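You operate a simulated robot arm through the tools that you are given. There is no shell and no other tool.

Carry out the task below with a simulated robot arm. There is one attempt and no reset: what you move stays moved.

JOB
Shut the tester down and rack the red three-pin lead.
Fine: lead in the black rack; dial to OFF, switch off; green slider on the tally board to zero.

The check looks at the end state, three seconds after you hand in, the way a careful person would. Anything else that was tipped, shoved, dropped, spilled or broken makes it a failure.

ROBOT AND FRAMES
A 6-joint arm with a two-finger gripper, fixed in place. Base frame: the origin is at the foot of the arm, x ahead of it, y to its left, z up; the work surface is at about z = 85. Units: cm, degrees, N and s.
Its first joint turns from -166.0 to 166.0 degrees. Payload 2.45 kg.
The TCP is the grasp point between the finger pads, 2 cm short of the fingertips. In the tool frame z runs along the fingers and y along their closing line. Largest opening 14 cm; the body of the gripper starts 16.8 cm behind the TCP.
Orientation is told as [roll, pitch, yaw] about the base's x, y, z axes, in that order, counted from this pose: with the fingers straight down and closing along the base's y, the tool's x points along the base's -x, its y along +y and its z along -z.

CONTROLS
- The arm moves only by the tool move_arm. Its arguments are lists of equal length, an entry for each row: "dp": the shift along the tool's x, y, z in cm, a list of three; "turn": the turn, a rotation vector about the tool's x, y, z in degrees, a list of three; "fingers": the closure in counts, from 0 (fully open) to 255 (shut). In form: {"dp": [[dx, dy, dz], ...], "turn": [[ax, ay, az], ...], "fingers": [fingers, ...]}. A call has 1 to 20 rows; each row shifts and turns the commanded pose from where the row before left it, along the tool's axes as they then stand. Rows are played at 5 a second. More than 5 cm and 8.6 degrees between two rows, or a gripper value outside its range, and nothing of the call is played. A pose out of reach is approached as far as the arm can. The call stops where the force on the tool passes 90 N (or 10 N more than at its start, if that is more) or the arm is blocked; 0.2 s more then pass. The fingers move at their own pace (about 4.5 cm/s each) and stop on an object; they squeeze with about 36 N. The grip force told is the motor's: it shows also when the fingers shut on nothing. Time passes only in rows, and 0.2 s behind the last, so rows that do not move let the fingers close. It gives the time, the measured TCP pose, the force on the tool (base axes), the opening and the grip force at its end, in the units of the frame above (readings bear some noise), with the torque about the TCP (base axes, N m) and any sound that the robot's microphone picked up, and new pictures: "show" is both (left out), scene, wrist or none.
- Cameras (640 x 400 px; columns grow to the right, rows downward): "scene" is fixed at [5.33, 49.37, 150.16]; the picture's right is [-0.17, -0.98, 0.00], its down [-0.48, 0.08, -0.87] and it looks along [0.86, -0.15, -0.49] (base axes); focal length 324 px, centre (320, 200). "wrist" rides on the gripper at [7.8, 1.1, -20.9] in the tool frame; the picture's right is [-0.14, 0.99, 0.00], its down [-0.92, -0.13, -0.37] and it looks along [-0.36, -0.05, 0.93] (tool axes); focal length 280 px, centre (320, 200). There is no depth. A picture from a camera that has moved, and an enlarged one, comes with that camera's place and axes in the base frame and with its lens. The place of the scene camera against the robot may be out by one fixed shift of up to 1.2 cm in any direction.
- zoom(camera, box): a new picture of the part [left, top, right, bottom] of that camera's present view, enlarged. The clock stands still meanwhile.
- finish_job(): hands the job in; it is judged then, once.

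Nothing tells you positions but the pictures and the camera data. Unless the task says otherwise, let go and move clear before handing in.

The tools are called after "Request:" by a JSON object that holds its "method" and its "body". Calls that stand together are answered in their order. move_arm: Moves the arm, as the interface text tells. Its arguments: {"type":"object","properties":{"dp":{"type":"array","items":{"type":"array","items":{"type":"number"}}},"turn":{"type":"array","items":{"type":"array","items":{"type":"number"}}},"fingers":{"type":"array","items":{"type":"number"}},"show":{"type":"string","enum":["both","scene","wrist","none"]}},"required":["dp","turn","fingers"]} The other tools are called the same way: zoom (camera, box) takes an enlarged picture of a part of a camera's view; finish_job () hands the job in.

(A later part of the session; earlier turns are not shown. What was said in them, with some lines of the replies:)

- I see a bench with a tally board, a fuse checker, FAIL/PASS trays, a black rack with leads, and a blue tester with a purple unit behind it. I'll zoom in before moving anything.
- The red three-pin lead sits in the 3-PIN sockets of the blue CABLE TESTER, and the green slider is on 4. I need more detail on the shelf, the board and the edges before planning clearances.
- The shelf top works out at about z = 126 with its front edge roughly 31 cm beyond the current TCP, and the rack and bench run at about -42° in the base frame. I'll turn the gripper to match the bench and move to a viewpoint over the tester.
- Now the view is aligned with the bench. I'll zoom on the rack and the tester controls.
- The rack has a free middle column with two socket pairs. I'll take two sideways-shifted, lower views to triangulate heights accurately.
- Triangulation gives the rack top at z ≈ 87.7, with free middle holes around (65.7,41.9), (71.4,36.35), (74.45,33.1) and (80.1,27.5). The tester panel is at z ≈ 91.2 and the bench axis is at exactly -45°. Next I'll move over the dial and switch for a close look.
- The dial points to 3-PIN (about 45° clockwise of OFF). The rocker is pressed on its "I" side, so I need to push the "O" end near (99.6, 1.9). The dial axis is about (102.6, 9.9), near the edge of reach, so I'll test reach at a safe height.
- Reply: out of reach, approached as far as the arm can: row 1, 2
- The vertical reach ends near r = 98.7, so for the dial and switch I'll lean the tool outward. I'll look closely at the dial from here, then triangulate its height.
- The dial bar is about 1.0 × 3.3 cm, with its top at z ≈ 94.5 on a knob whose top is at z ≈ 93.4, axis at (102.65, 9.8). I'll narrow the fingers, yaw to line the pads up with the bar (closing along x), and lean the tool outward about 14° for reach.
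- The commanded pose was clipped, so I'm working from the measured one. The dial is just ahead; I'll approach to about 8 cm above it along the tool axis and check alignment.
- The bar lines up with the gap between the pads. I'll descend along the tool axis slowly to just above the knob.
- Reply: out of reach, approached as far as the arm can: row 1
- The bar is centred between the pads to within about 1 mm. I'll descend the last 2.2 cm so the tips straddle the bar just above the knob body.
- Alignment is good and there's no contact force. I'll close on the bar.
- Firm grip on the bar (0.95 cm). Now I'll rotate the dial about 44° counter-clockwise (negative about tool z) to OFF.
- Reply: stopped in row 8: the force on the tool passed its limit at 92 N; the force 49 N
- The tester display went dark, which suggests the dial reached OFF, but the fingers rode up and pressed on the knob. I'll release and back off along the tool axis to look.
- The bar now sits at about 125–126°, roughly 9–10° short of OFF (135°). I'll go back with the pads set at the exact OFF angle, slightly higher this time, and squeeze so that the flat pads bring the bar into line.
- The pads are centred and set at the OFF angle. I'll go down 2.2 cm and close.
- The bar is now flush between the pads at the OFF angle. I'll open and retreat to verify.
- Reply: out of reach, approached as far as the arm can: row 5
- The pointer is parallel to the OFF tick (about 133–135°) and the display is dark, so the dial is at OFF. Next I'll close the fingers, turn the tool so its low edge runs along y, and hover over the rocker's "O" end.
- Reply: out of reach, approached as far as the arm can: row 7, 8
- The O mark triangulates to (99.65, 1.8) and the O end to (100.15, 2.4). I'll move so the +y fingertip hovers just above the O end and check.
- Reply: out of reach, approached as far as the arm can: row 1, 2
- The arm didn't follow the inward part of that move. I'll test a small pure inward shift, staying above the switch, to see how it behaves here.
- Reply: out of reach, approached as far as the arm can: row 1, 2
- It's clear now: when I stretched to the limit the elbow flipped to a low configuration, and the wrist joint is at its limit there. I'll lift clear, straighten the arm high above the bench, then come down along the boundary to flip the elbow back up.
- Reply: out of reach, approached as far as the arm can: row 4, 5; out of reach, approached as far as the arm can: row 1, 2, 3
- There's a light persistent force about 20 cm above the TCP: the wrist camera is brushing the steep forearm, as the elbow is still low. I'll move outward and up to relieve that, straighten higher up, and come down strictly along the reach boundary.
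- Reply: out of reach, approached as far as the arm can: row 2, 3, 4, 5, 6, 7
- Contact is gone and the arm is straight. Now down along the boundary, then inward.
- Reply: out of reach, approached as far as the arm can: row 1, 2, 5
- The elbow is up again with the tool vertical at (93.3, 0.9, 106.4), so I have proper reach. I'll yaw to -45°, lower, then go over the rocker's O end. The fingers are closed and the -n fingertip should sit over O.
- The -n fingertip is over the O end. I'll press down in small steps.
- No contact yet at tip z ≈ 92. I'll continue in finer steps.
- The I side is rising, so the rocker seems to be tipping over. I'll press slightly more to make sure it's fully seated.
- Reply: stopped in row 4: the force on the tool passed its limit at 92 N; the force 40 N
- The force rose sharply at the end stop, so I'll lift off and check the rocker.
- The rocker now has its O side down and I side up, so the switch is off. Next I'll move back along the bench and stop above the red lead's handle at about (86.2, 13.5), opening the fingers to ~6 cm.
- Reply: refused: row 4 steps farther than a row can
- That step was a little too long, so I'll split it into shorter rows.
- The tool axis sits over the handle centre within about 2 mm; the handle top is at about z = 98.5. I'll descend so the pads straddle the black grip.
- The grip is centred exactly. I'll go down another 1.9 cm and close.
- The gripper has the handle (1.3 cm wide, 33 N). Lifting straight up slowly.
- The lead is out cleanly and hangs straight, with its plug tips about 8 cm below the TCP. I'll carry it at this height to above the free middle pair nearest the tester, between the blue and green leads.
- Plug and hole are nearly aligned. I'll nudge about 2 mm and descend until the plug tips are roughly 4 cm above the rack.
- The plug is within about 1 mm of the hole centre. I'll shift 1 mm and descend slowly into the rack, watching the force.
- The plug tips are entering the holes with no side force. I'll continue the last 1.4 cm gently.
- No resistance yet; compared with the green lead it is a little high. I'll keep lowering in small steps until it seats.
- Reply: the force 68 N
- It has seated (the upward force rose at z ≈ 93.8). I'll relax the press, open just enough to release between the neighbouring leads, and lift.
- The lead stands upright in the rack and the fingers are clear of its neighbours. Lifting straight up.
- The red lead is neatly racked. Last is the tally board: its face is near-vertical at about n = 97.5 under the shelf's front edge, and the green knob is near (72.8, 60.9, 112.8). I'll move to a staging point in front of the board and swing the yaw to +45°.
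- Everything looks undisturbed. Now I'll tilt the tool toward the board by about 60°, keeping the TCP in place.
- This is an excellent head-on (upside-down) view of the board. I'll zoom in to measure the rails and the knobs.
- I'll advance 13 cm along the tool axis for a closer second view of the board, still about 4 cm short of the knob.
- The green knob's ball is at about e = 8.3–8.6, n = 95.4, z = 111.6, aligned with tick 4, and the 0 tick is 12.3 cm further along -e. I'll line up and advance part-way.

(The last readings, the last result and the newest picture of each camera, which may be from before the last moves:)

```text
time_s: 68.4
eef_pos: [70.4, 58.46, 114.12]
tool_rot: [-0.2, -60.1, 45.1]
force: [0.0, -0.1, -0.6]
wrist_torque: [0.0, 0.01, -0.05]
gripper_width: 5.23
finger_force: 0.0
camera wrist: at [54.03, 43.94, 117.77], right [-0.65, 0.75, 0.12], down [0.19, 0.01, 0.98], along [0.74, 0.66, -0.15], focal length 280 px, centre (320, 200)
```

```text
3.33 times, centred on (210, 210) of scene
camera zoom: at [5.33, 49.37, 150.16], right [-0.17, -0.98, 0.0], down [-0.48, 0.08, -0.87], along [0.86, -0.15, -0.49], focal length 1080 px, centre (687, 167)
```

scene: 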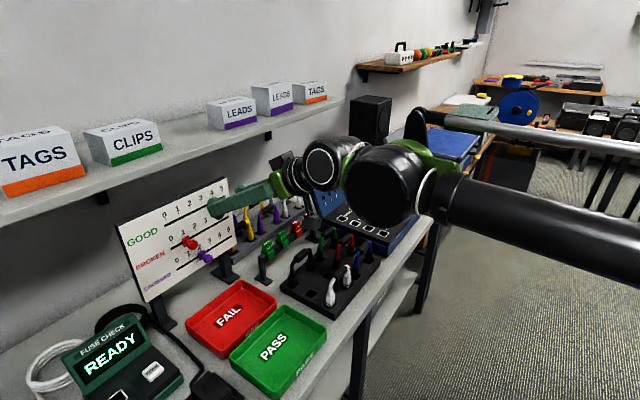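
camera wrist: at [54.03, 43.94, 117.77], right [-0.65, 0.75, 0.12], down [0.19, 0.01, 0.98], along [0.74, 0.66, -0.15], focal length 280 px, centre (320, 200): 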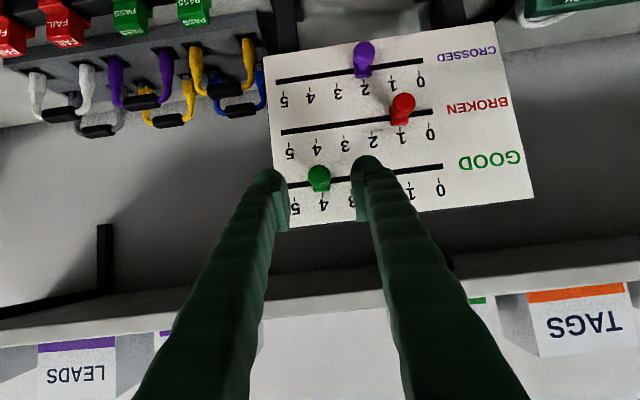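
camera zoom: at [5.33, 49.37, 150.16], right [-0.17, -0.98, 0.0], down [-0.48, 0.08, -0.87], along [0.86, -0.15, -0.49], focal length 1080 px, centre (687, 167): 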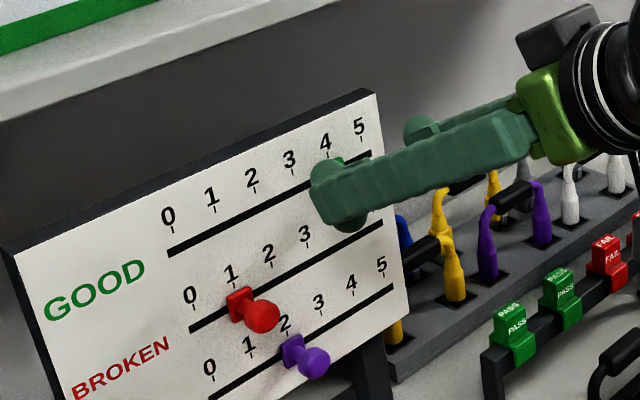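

The ball is exactly on the tool axis, about 4.8 cm ahead of the TCP. I'll advance 4.1 cm.

Request:
{"method": "move_arm", "body": {"dp": [[0, 0, 1.5], [0, 0, 1.5], [0, 0, 1.1], [0, 0, 0], [0, 0, 0]], "turn": [[0, 0, 0], [0, 0, 0], [0, 0, 0], [0, 0, 0], [0, 0, 0]], "fingers": [160, 160, 160, 160, 160]}}

Request:
{"method": "zoom", "body": {"camera": "wrist", "box": [240, 90, 420, 250]}}

Request:
{"method": "zoom", "body": {"camera": "scene", "box": [150, 150, 270, 270]}}

```text
time_s: 69.6
eef_pos: [73.02, 61.03, 112.02]
tool_rot: [-0.2, -60.0, 45.1]
force: [0.2, 0.5, 0.4]
wrist_torque: [0.0, 0.04, 0.02]
gripper_width: 5.23
finger_force: 0.0
camera wrist: at [56.59, 46.42, 115.75], right [-0.65, 0.75, 0.12], down [0.19, 0.01, 0.98], along [0.74, 0.66, -0.15], focal length 280 px, centre (320, 200)
```

scene: 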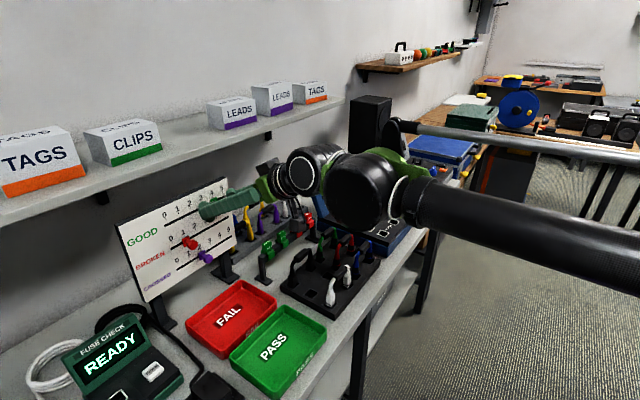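
wrist: 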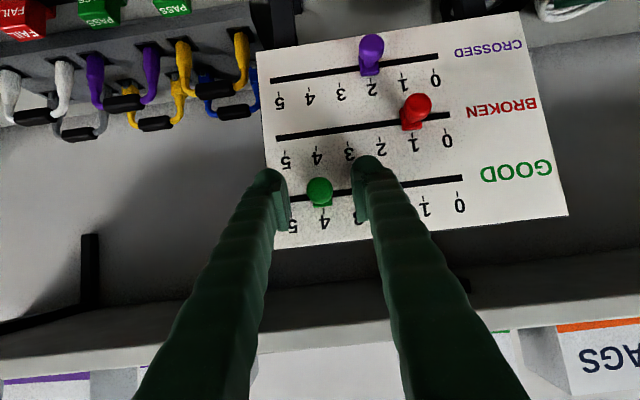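

```text
2.50 times, centred on (330, 170) of wrist
camera zoom: at [56.59, 46.42, 115.75], right [-0.65, 0.75, 0.12], down [0.19, 0.01, 0.98], along [0.74, 0.66, -0.15], focal length 701 px, centre (295, 275)
```

zoom: 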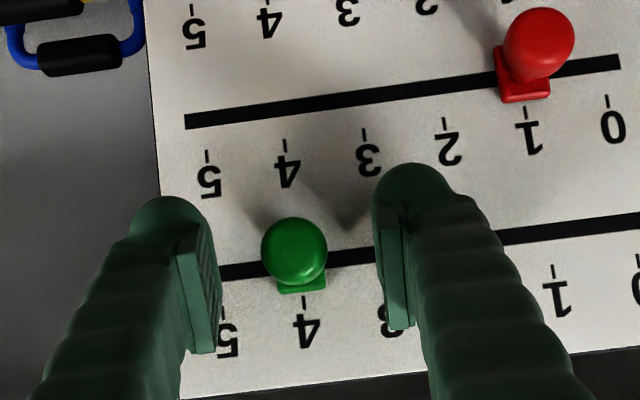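

```text
3.33 times, centred on (210, 210) of scene
camera zoom: at [5.33, 49.37, 150.16], right [-0.17, -0.98, 0.0], down [-0.48, 0.08, -0.87], along [0.86, -0.15, -0.49], focal length 1080 px, centre (687, 167)
```

zoom: 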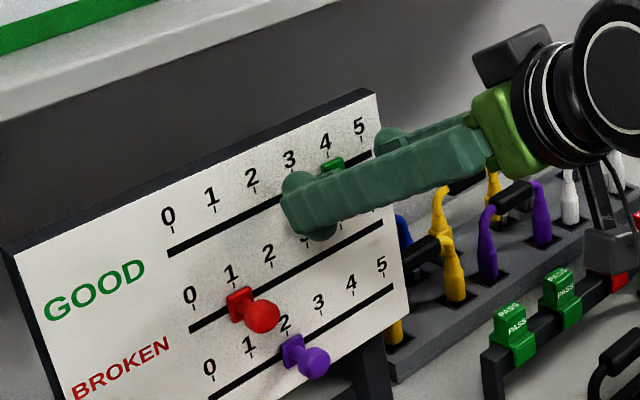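

The ball is centred between the pads with no contact. Closing on it.

Request:
{"method": "move_arm", "body": {"dp": [[0, 0, 0], [0, 0, 0], [0, 0, 0], [0, 0, 0]], "turn": [[0, 0, 0], [0, 0, 0], [0, 0, 0], [0, 0, 0]], "fingers": [255, 255, 255, 255], "show": "wrist"}}

Request:
{"method": "zoom", "body": {"camera": "wrist", "box": [240, 90, 480, 250]}}

```text
time_s: 70.6
eef_pos: [72.96, 61.08, 112.06]
tool_rot: [-0.2, -60.1, 45.1]
force: [1.1, 1.1, 0.1]
wrist_torque: [0.0, 0.0, 0.02]
gripper_width: 2.05
finger_force: 43.7
camera wrist: at [56.59, 46.42, 115.75], right [-0.65, 0.75, 0.12], down [0.19, 0.01, 0.98], along [0.74, 0.66, -0.15], focal length 280 px, centre (320, 200)
```

wrist: 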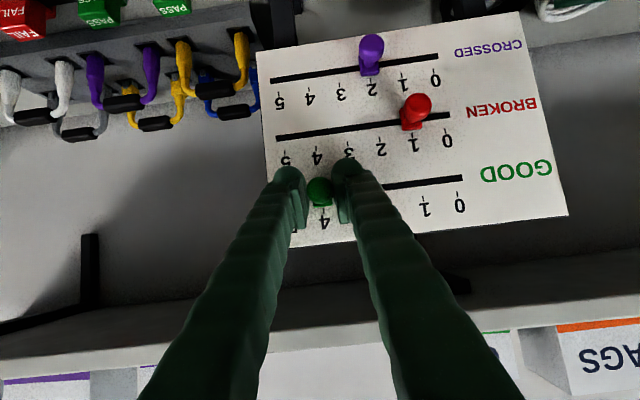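

```text
2.50 times, centred on (360, 170) of wrist
camera zoom: at [56.59, 46.42, 115.75], right [-0.65, 0.75, 0.12], down [0.19, 0.01, 0.98], along [0.74, 0.66, -0.15], focal length 701 px, centre (220, 275)
```

zoom: 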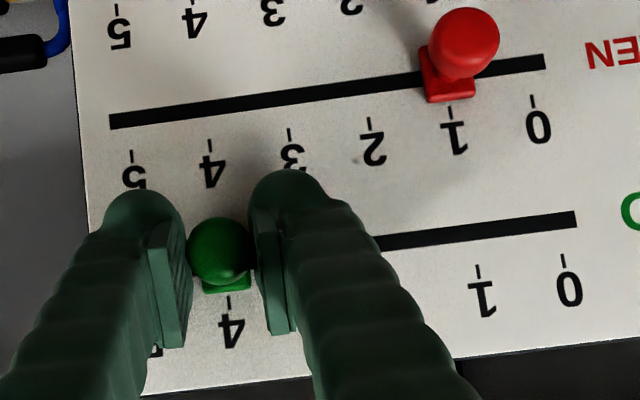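

Gripped (2.05 cm ball). I'll slide it along -e (tool +y) in steps, 6 cm first.

Request:
{"method": "move_arm", "body": {"dp": [[0, 1.0, 0], [0, 1.5, 0], [0, 1.5, 0], [0, 1.5, 0], [0, 0.5, 0], [0, 0, 0]], "turn": [[0, 0, 0], [0, 0, 0], [0, 0, 0], [0, 0, 0], [0, 0, 0], [0, 0, 0]], "fingers": [255, 255, 255, 255, 255, 255]}}

Request:
{"method": "zoom", "body": {"camera": "wrist", "box": [240, 90, 480, 250]}}

Request:
{"method": "zoom", "body": {"camera": "scene", "box": [110, 160, 260, 300]}}

```text
time_s: 72.0
eef_pos: [68.72, 65.32, 112.11]
tool_rot: [-0.2, -60.2, 45.1]
force: [-4.5, -5.2, 4.4]
wrist_torque: [-0.01, -0.06, -0.02]
gripper_width: 2.04
finger_force: 44.4
camera wrist: at [52.33, 50.67, 115.74], right [-0.65, 0.75, 0.12], down [0.19, 0.01, 0.98], along [0.74, 0.66, -0.15], focal length 280 px, centre (320, 200)
```

scene: 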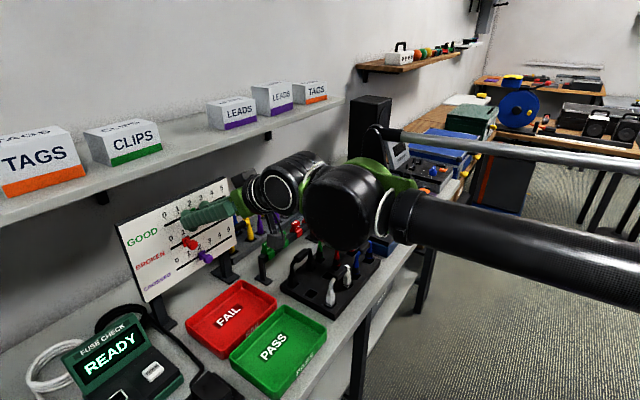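
wrist: 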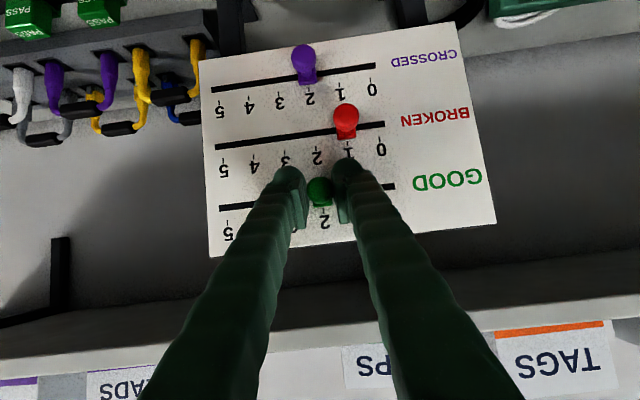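

```text
2.50 times, centred on (360, 170) of wrist
camera zoom: at [52.33, 50.67, 115.74], right [-0.65, 0.75, 0.12], down [0.19, 0.01, 0.98], along [0.74, 0.66, -0.15], focal length 701 px, centre (220, 275)
```

zoom: 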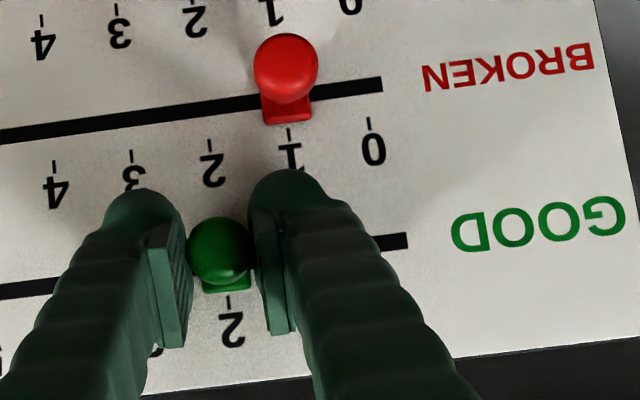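

```text
2.86 times, centred on (185, 230) of scene
camera zoom: at [5.33, 49.37, 150.16], right [-0.17, -0.98, 0.0], down [-0.48, 0.08, -0.87], along [0.86, -0.15, -0.49], focal length 926 px, centre (706, 114)
```

zoom: 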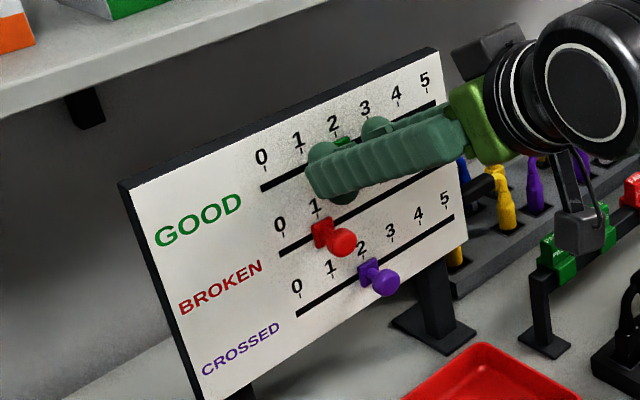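

Sliding 6.0 cm moved it exactly from 4 to 2, so each number is 3.0 cm apart. Another 6.0 cm gets to 0.

Request:
{"method": "move_arm", "body": {"dp": [[0, 1.0, 0], [0, 1.5, 0], [0, 1.5, 0], [0, 1.5, 0], [0, 0.5, 0], [0, 0, 0], [0, 0, 0]], "turn": [[0, 0, 0], [0, 0, 0], [0, 0, 0], [0, 0, 0], [0, 0, 0], [0, 0, 0], [0, 0, 0]], "fingers": [255, 255, 255, 255, 255, 255, 255]}}

Request:
{"method": "zoom", "body": {"camera": "wrist", "box": [240, 90, 480, 250]}}

Request:
{"method": "zoom", "body": {"camera": "scene", "box": [110, 160, 260, 300]}}

```text
time_s: 73.6
eef_pos: [64.6, 69.46, 111.9]
tool_rot: [-0.2, -60.3, 45.1]
force: [2.4, 1.8, 10.5]
wrist_torque: [0.08, -0.09, 0.0]
gripper_width: 2.04
finger_force: 44.8
camera wrist: at [48.11, 54.87, 115.74], right [-0.65, 0.75, 0.12], down [0.19, 0.01, 0.98], along [0.74, 0.66, -0.15], focal length 280 px, centre (320, 200)
```

scene: 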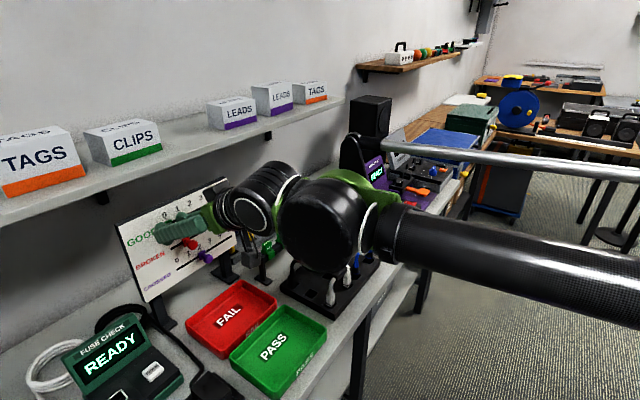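
wrist: 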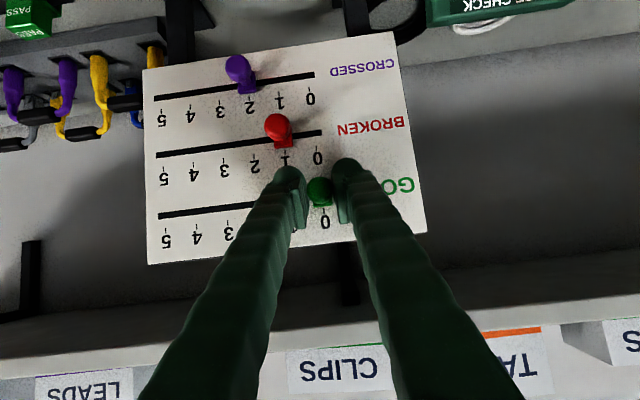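

```text
2.50 times, centred on (360, 170) of wrist
camera zoom: at [48.11, 54.87, 115.74], right [-0.65, 0.75, 0.12], down [0.19, 0.01, 0.98], along [0.74, 0.66, -0.15], focal length 701 px, centre (220, 275)
```

zoom: 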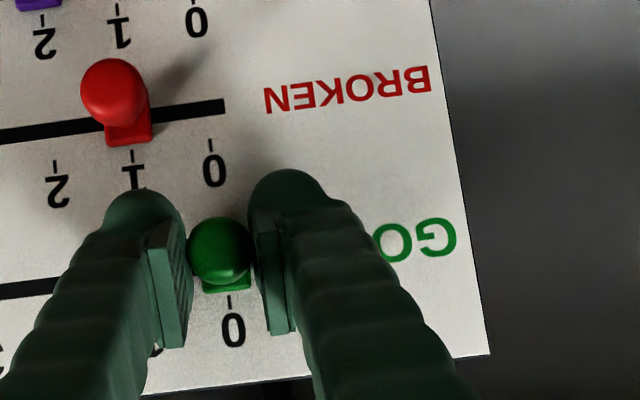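

```text
2.86 times, centred on (185, 230) of scene
camera zoom: at [5.33, 49.37, 150.16], right [-0.17, -0.98, 0.0], down [-0.48, 0.08, -0.87], along [0.86, -0.15, -0.49], focal length 926 px, centre (706, 114)
```

zoom: 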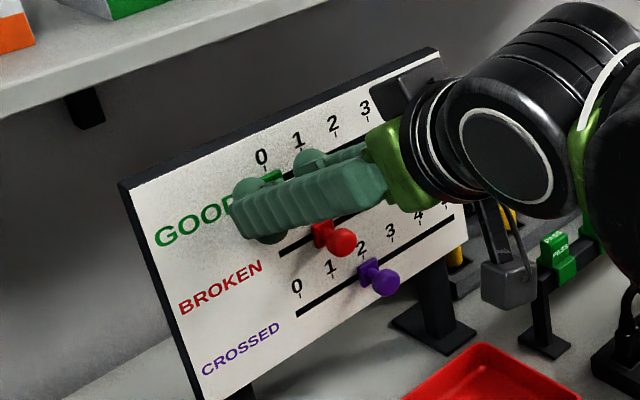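

The tick-0 mark sits at exactly the same spot relative to the knob as 4 and 2 did. I'll release and back straight away from the board.

Request:
{"method": "move_arm", "body": {"dp": [[0, 0, 0], [0, 0, 0], [0, 0, 0], [0, 0, -1.5], [0, 0, -2.5], [0, 0, -4], [0, 0, -4], [0, 0, 0], [0, 0, 0]], "turn": [[0, 0, 0], [0, 0, 0], [0, 0, 0], [0, 0, 0], [0, 0, 0], [0, 0, 0], [0, 0, 0], [0, 0, 0], [0, 0, 0]], "fingers": [160, 160, 160, 160, 160, 160, 160, 160, 160]}}

Request:
{"method": "zoom", "body": {"camera": "wrist", "box": [170, 20, 430, 210]}}

Request:
{"method": "zoom", "body": {"camera": "scene", "box": [100, 160, 260, 310]}}

```text
time_s: 75.6
eef_pos: [57.18, 62.08, 118.12]
tool_rot: [-0.1, -60.0, 45.0]
force: [0.1, -0.1, 1.1]
wrist_torque: [-0.03, 0.04, 0.02]
gripper_width: 5.22
finger_force: 0.0
camera wrist: at [40.71, 47.55, 121.72], right [-0.65, 0.75, 0.12], down [0.19, 0.01, 0.98], along [0.74, 0.66, -0.15], focal length 280 px, centre (320, 200)
```

scene: 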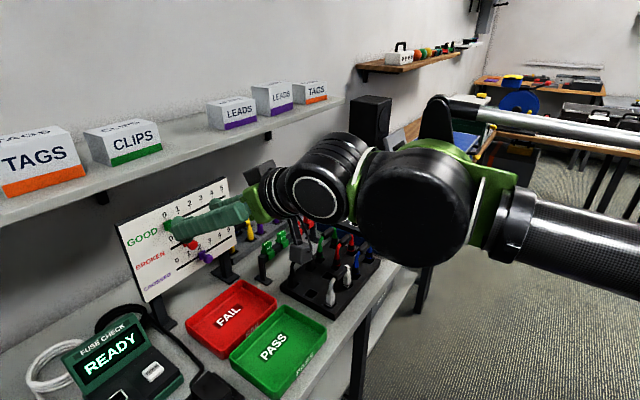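
wrist: 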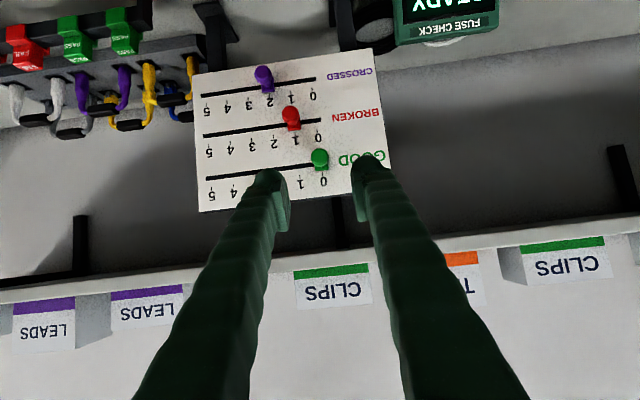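

```text
2.11 times, centred on (300, 115) of wrist
camera zoom: at [40.71, 47.55, 121.72], right [-0.65, 0.75, 0.12], down [0.19, 0.01, 0.98], along [0.74, 0.66, -0.15], focal length 590 px, centre (362, 379)
```

zoom: 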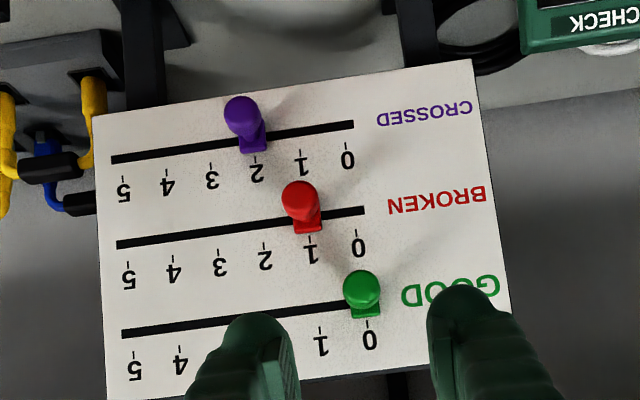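

```text
2.67 times, centred on (180, 235) of scene
camera zoom: at [5.33, 49.37, 150.16], right [-0.17, -0.98, 0.0], down [-0.48, 0.08, -0.87], along [0.86, -0.15, -0.49], focal length 864 px, centre (693, 107)
```

zoom: 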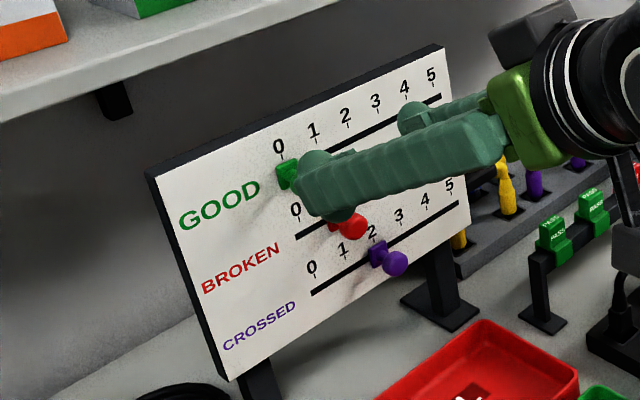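

The green slider is on 0, with red still on 1 and purple on 2. I'll retreat, bring the tool back to vertical, and go re-check the tester's dial and switch.

Request:
{"method": "move_arm", "body": {"dp": [[0, 0, -4.5], [0, 0, -4.5], [0, 0, 0], [0, 0, 0], [0, 0, 0], [0, 0, 0], [0, 0, 0], [0, 0, 0], [0, 0, 0], [0, 0, 0], [0, 0, 0]], "turn": [[0, 0, 0], [0, 0, 0], [0, 7.5, 0], [0, 7.5, 0], [0, 7.5, 0], [0, 7.5, 0], [0, 7.5, 0], [0, 7.5, 0], [0, 7.5, 0], [0, 7.5, 0], [0, 0, 0]], "fingers": [160, 160, 160, 160, 160, 160, 160, 160, 160, 160, 160]}}

Request:
{"method": "zoom", "body": {"camera": "scene", "box": [100, 160, 260, 310]}}

```text
time_s: 78.0
eef_pos: [51.68, 56.6, 122.45]
tool_rot: [-0.1, -0.1, 44.8]
force: [0.3, 0.0, 0.1]
wrist_torque: [0.02, -0.01, 0.02]
gripper_width: 5.22
finger_force: 0.1
camera wrist: at [45.2, 52.07, 143.43], right [-0.6, 0.8, 0.0], down [0.74, 0.56, 0.37], along [0.3, 0.22, -0.93], focal length 280 px, centre (320, 200)
```

scene: 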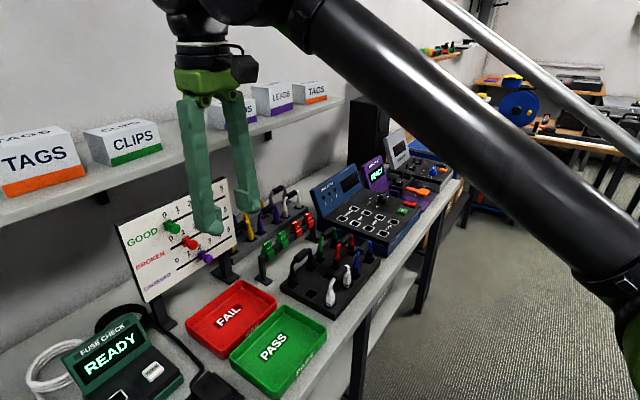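
wrist: 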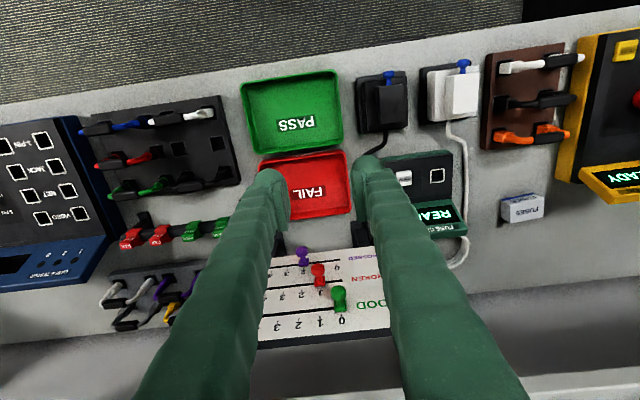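

```text
2.67 times, centred on (180, 235) of scene
camera zoom: at [5.33, 49.37, 150.16], right [-0.17, -0.98, 0.0], down [-0.48, 0.08, -0.87], along [0.86, -0.15, -0.49], focal length 864 px, centre (693, 107)
```

zoom: 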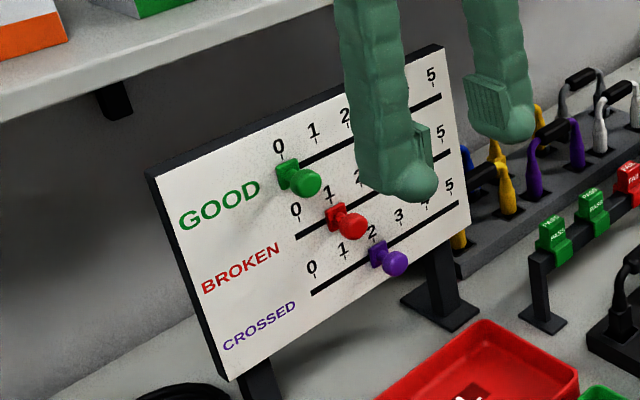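

Now over to the tester for a final close check from the front side.

Request:
{"method": "move_arm", "body": {"dp": [[0.65, -4.7, 0.95], [0.65, -4.7, 0.95], [0.65, -4.7, 0.95], [0.65, -4.7, 0.95], [0.65, -4.7, 0.95], [0.65, -4.7, 0.95], [0.65, -4.7, 0.95], [0.65, -4.7, 0.95], [0.65, -4.7, 0.95], [0.65, -4.7, 0.95], [0.65, -4.7, 0.95], [0.65, -4.7, 0.95], [0.65, -4.7, 0.95], [0, 0, 0]], "turn": [[0, 0, 0], [0, 0, 0], [0, 0, 0], [0, 0, 0], [0, 0, 0], [0, 0, 0], [0, 0, 0], [0, 0, 0], [0, 0, 0], [0, 0, 0], [0, 0, 0], [0, 0, 0], [0, 0, 0], [0, 0, 0]], "fingers": [60, 60, 60, 60, 60, 60, 60, 60, 60, 60, 60, 60, 60, 60]}}

Request:
{"method": "zoom", "body": {"camera": "wrist", "box": [230, 100, 400, 240]}}

```text
time_s: 81.0
eef_pos: [88.94, 7.37, 110.25]
tool_rot: [-0.1, -0.2, 44.9]
force: [-0.3, -0.5, 0.5]
wrist_torque: [-0.03, -0.03, 0.03]
gripper_width: 10.72
finger_force: 0.1
camera wrist: at [82.53, 2.76, 131.22], right [-0.6, 0.8, 0.0], down [0.74, 0.56, 0.37], along [0.3, 0.22, -0.93], focal length 280 px, centre (320, 200)
```

scene: 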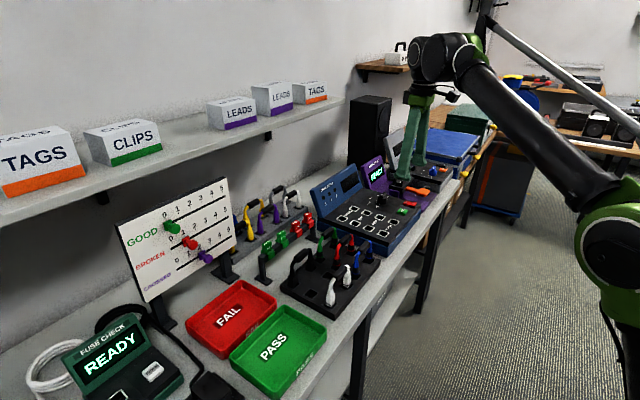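
wrist: 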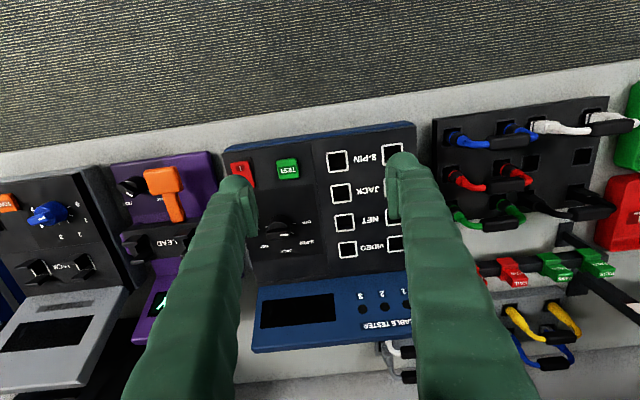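

```text
2.86 times, centred on (315, 170) of wrist
camera zoom: at [82.53, 2.76, 131.22], right [-0.6, 0.8, 0.0], down [0.74, 0.56, 0.37], along [0.3, 0.22, -0.93], focal length 801 px, centre (334, 286)
```

zoom: 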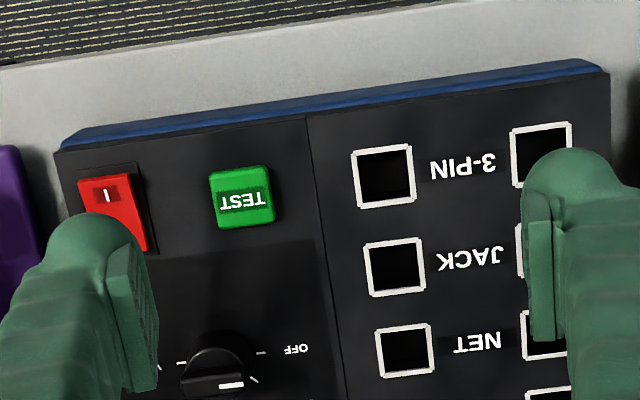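

Request:
{"method": "zoom", "body": {"camera": "wrist", "box": [255, 205, 319, 255]}}

Request:
{"method": "zoom", "body": {"camera": "scene", "box": [360, 180, 424, 220]}}

Request:
{"method": "zoom", "body": {"camera": "wrist", "box": [220, 145, 284, 195]}}

```text
8.00 times, centred on (287, 230) of wrist
camera zoom: at [82.53, 2.76, 131.22], right [-0.6, 0.8, 0.0], down [0.74, 0.56, 0.37], along [0.3, 0.22, -0.93], focal length 2243 px, centre (584, -40)
```

zoom: 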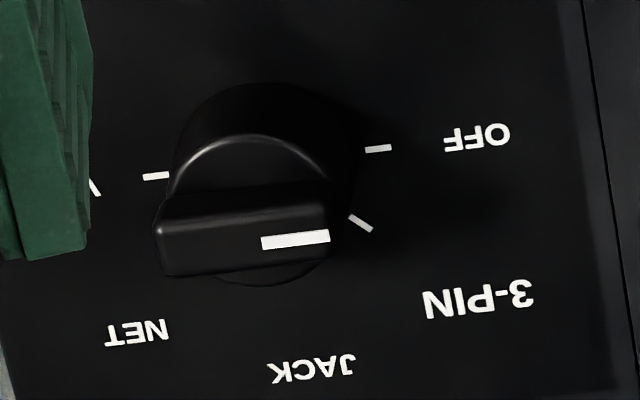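

```text
10.00 times, centred on (392, 200) of scene
camera zoom: at [5.33, 49.37, 150.16], right [-0.17, -0.98, 0.0], down [-0.48, 0.08, -0.87], along [0.86, -0.15, -0.49], focal length 3240 px, centre (-400, 200)
```

zoom: 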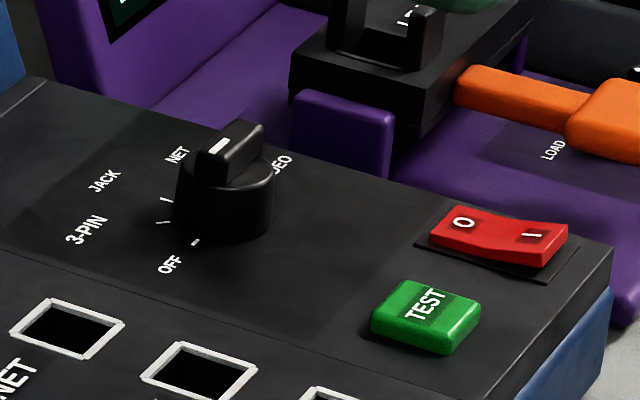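

```text
8.00 times, centred on (252, 170) of wrist
camera zoom: at [82.53, 2.76, 131.22], right [-0.6, 0.8, 0.0], down [0.74, 0.56, 0.37], along [0.3, 0.22, -0.93], focal length 2243 px, centre (864, 440)
```

zoom: 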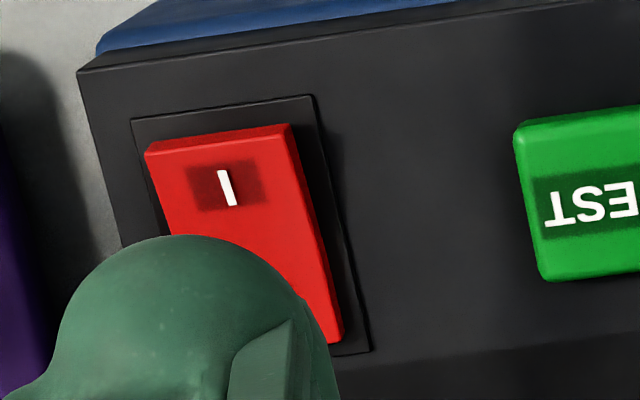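

The dial mark is parallel to the OFF tick within about 1° and points at OFF, the rocker is down on O, and the display is dark. I'll pull the arm back to a clear position for one last look.

Request:
{"method": "move_arm", "body": {"dp": [[0.1, 3.93, -1.95], [0.1, 3.93, -1.95], [0.1, 3.93, -1.95], [0.1, 3.93, -1.95], [0.1, 3.93, -1.95], [0.1, 3.93, -1.95], [0.1, 3.93, -1.95], [0.1, 3.93, -1.95], [0.1, 3.93, -1.95], [0.1, 3.93, -1.95], [0.1, 3.93, -1.95], [0.1, 3.93, -1.95], [0, 0, 0], [0, 0, 0]], "turn": [[0, 0, 0], [0, 0, 0], [0, 0, 0], [0, 0, 0], [0, 0, 0], [0, 0, 0], [0, 0, 0], [0, 0, 0], [0, 0, 0], [0, 0, 0], [0, 0, 0], [0, 0, 0], [0, 0, 0], [0, 0, 0]], "fingers": [60, 60, 60, 60, 60, 60, 60, 60, 60, 60, 60, 60, 60, 60]}}

Request:
{"method": "zoom", "body": {"camera": "scene", "box": [240, 150, 460, 320]}}

Request:
{"method": "zoom", "body": {"camera": "scene", "box": [100, 160, 260, 310]}}

```text
time_s: 84.0
eef_pos: [54.46, 39.88, 133.44]
tool_rot: [-0.1, -0.1, 44.9]
force: [0.2, 0.6, -1.0]
wrist_torque: [0.01, -0.01, 0.02]
gripper_width: 10.7
finger_force: 0.1
camera wrist: at [48.17, 35.34, 154.42], right [-0.6, 0.8, 0.0], down [0.74, 0.56, 0.37], along [0.3, 0.22, -0.93], focal length 280 px, centre (320, 200)
```

scene: 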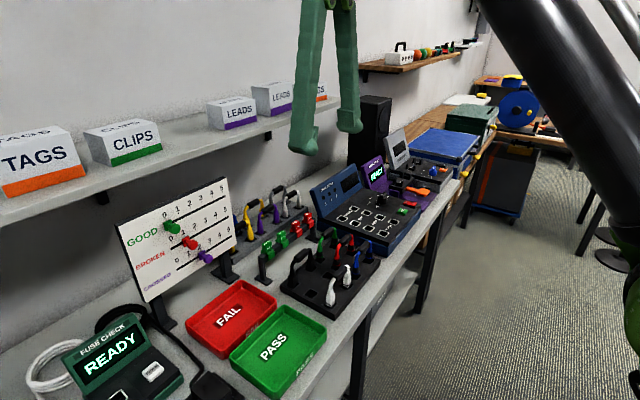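
wrist: 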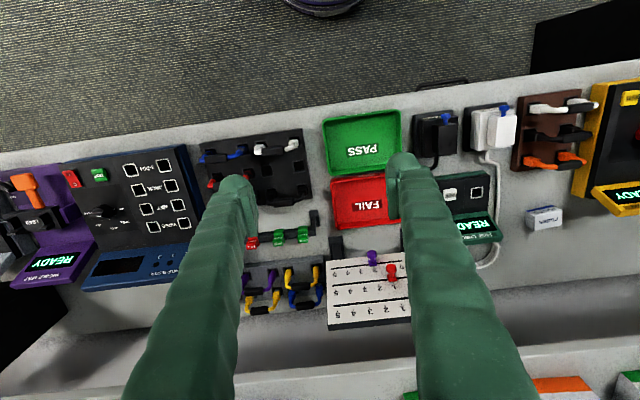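

```text
2.35 times, centred on (350, 235) of scene
camera zoom: at [5.33, 49.37, 150.16], right [-0.17, -0.98, 0.0], down [-0.48, 0.08, -0.87], along [0.86, -0.15, -0.49], focal length 762 px, centre (249, 118)
```

zoom: 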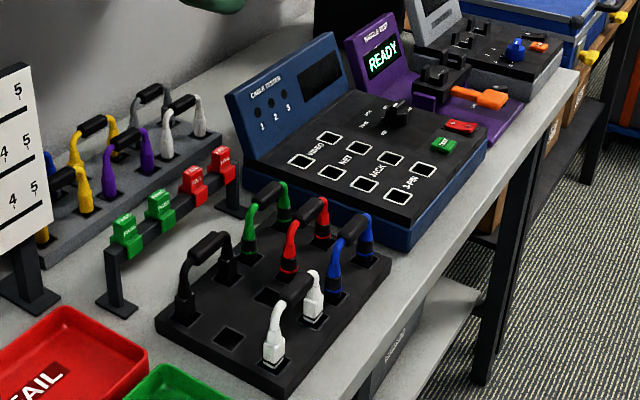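

```text
2.67 times, centred on (180, 235) of scene
camera zoom: at [5.33, 49.37, 150.16], right [-0.17, -0.98, 0.0], down [-0.48, 0.08, -0.87], along [0.86, -0.15, -0.49], focal length 864 px, centre (693, 107)
```

zoom: 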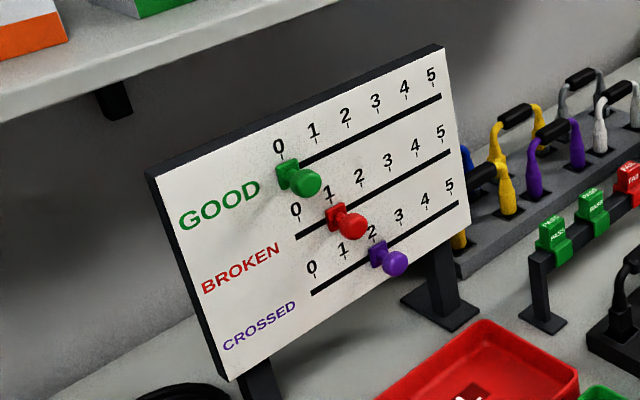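

Everything checks out: the red lead is seated in the black rack, the dial is on OFF with the rocker at O and the display dark, and the green slider is on 0. Red stays on 1, purple on 2, and nothing else looks moved. The arm is clear, so I'm handing in.

Request:
{"method": "finish_job", "body": {}}

```text
The job is handed in.
```

The tester is shut down, the red three-pin lead is racked, and the job is handed in; I haven't seen the result of the check.

- **Lead:** the red three-pin lead is seated upright in the black rack, in the free middle sockets between the blue and green leads.
- **Dial and switch:** the dial points at OFF, within about 2° of the mark. The switch is pressed down on O, and the tester's display is dark.
- **Tally board:** the green slider is on 0. Red is still on 1 and purple on 2.

Two moves hit the 90 N force stop: turning the dial and pressing the switch. The arm also briefly flipped into an awkward pose near full reach, and its wrist camera brushed the forearm. I saw no damage, and nothing else on the bench looks moved. The gripper is open and well clear of the bench.
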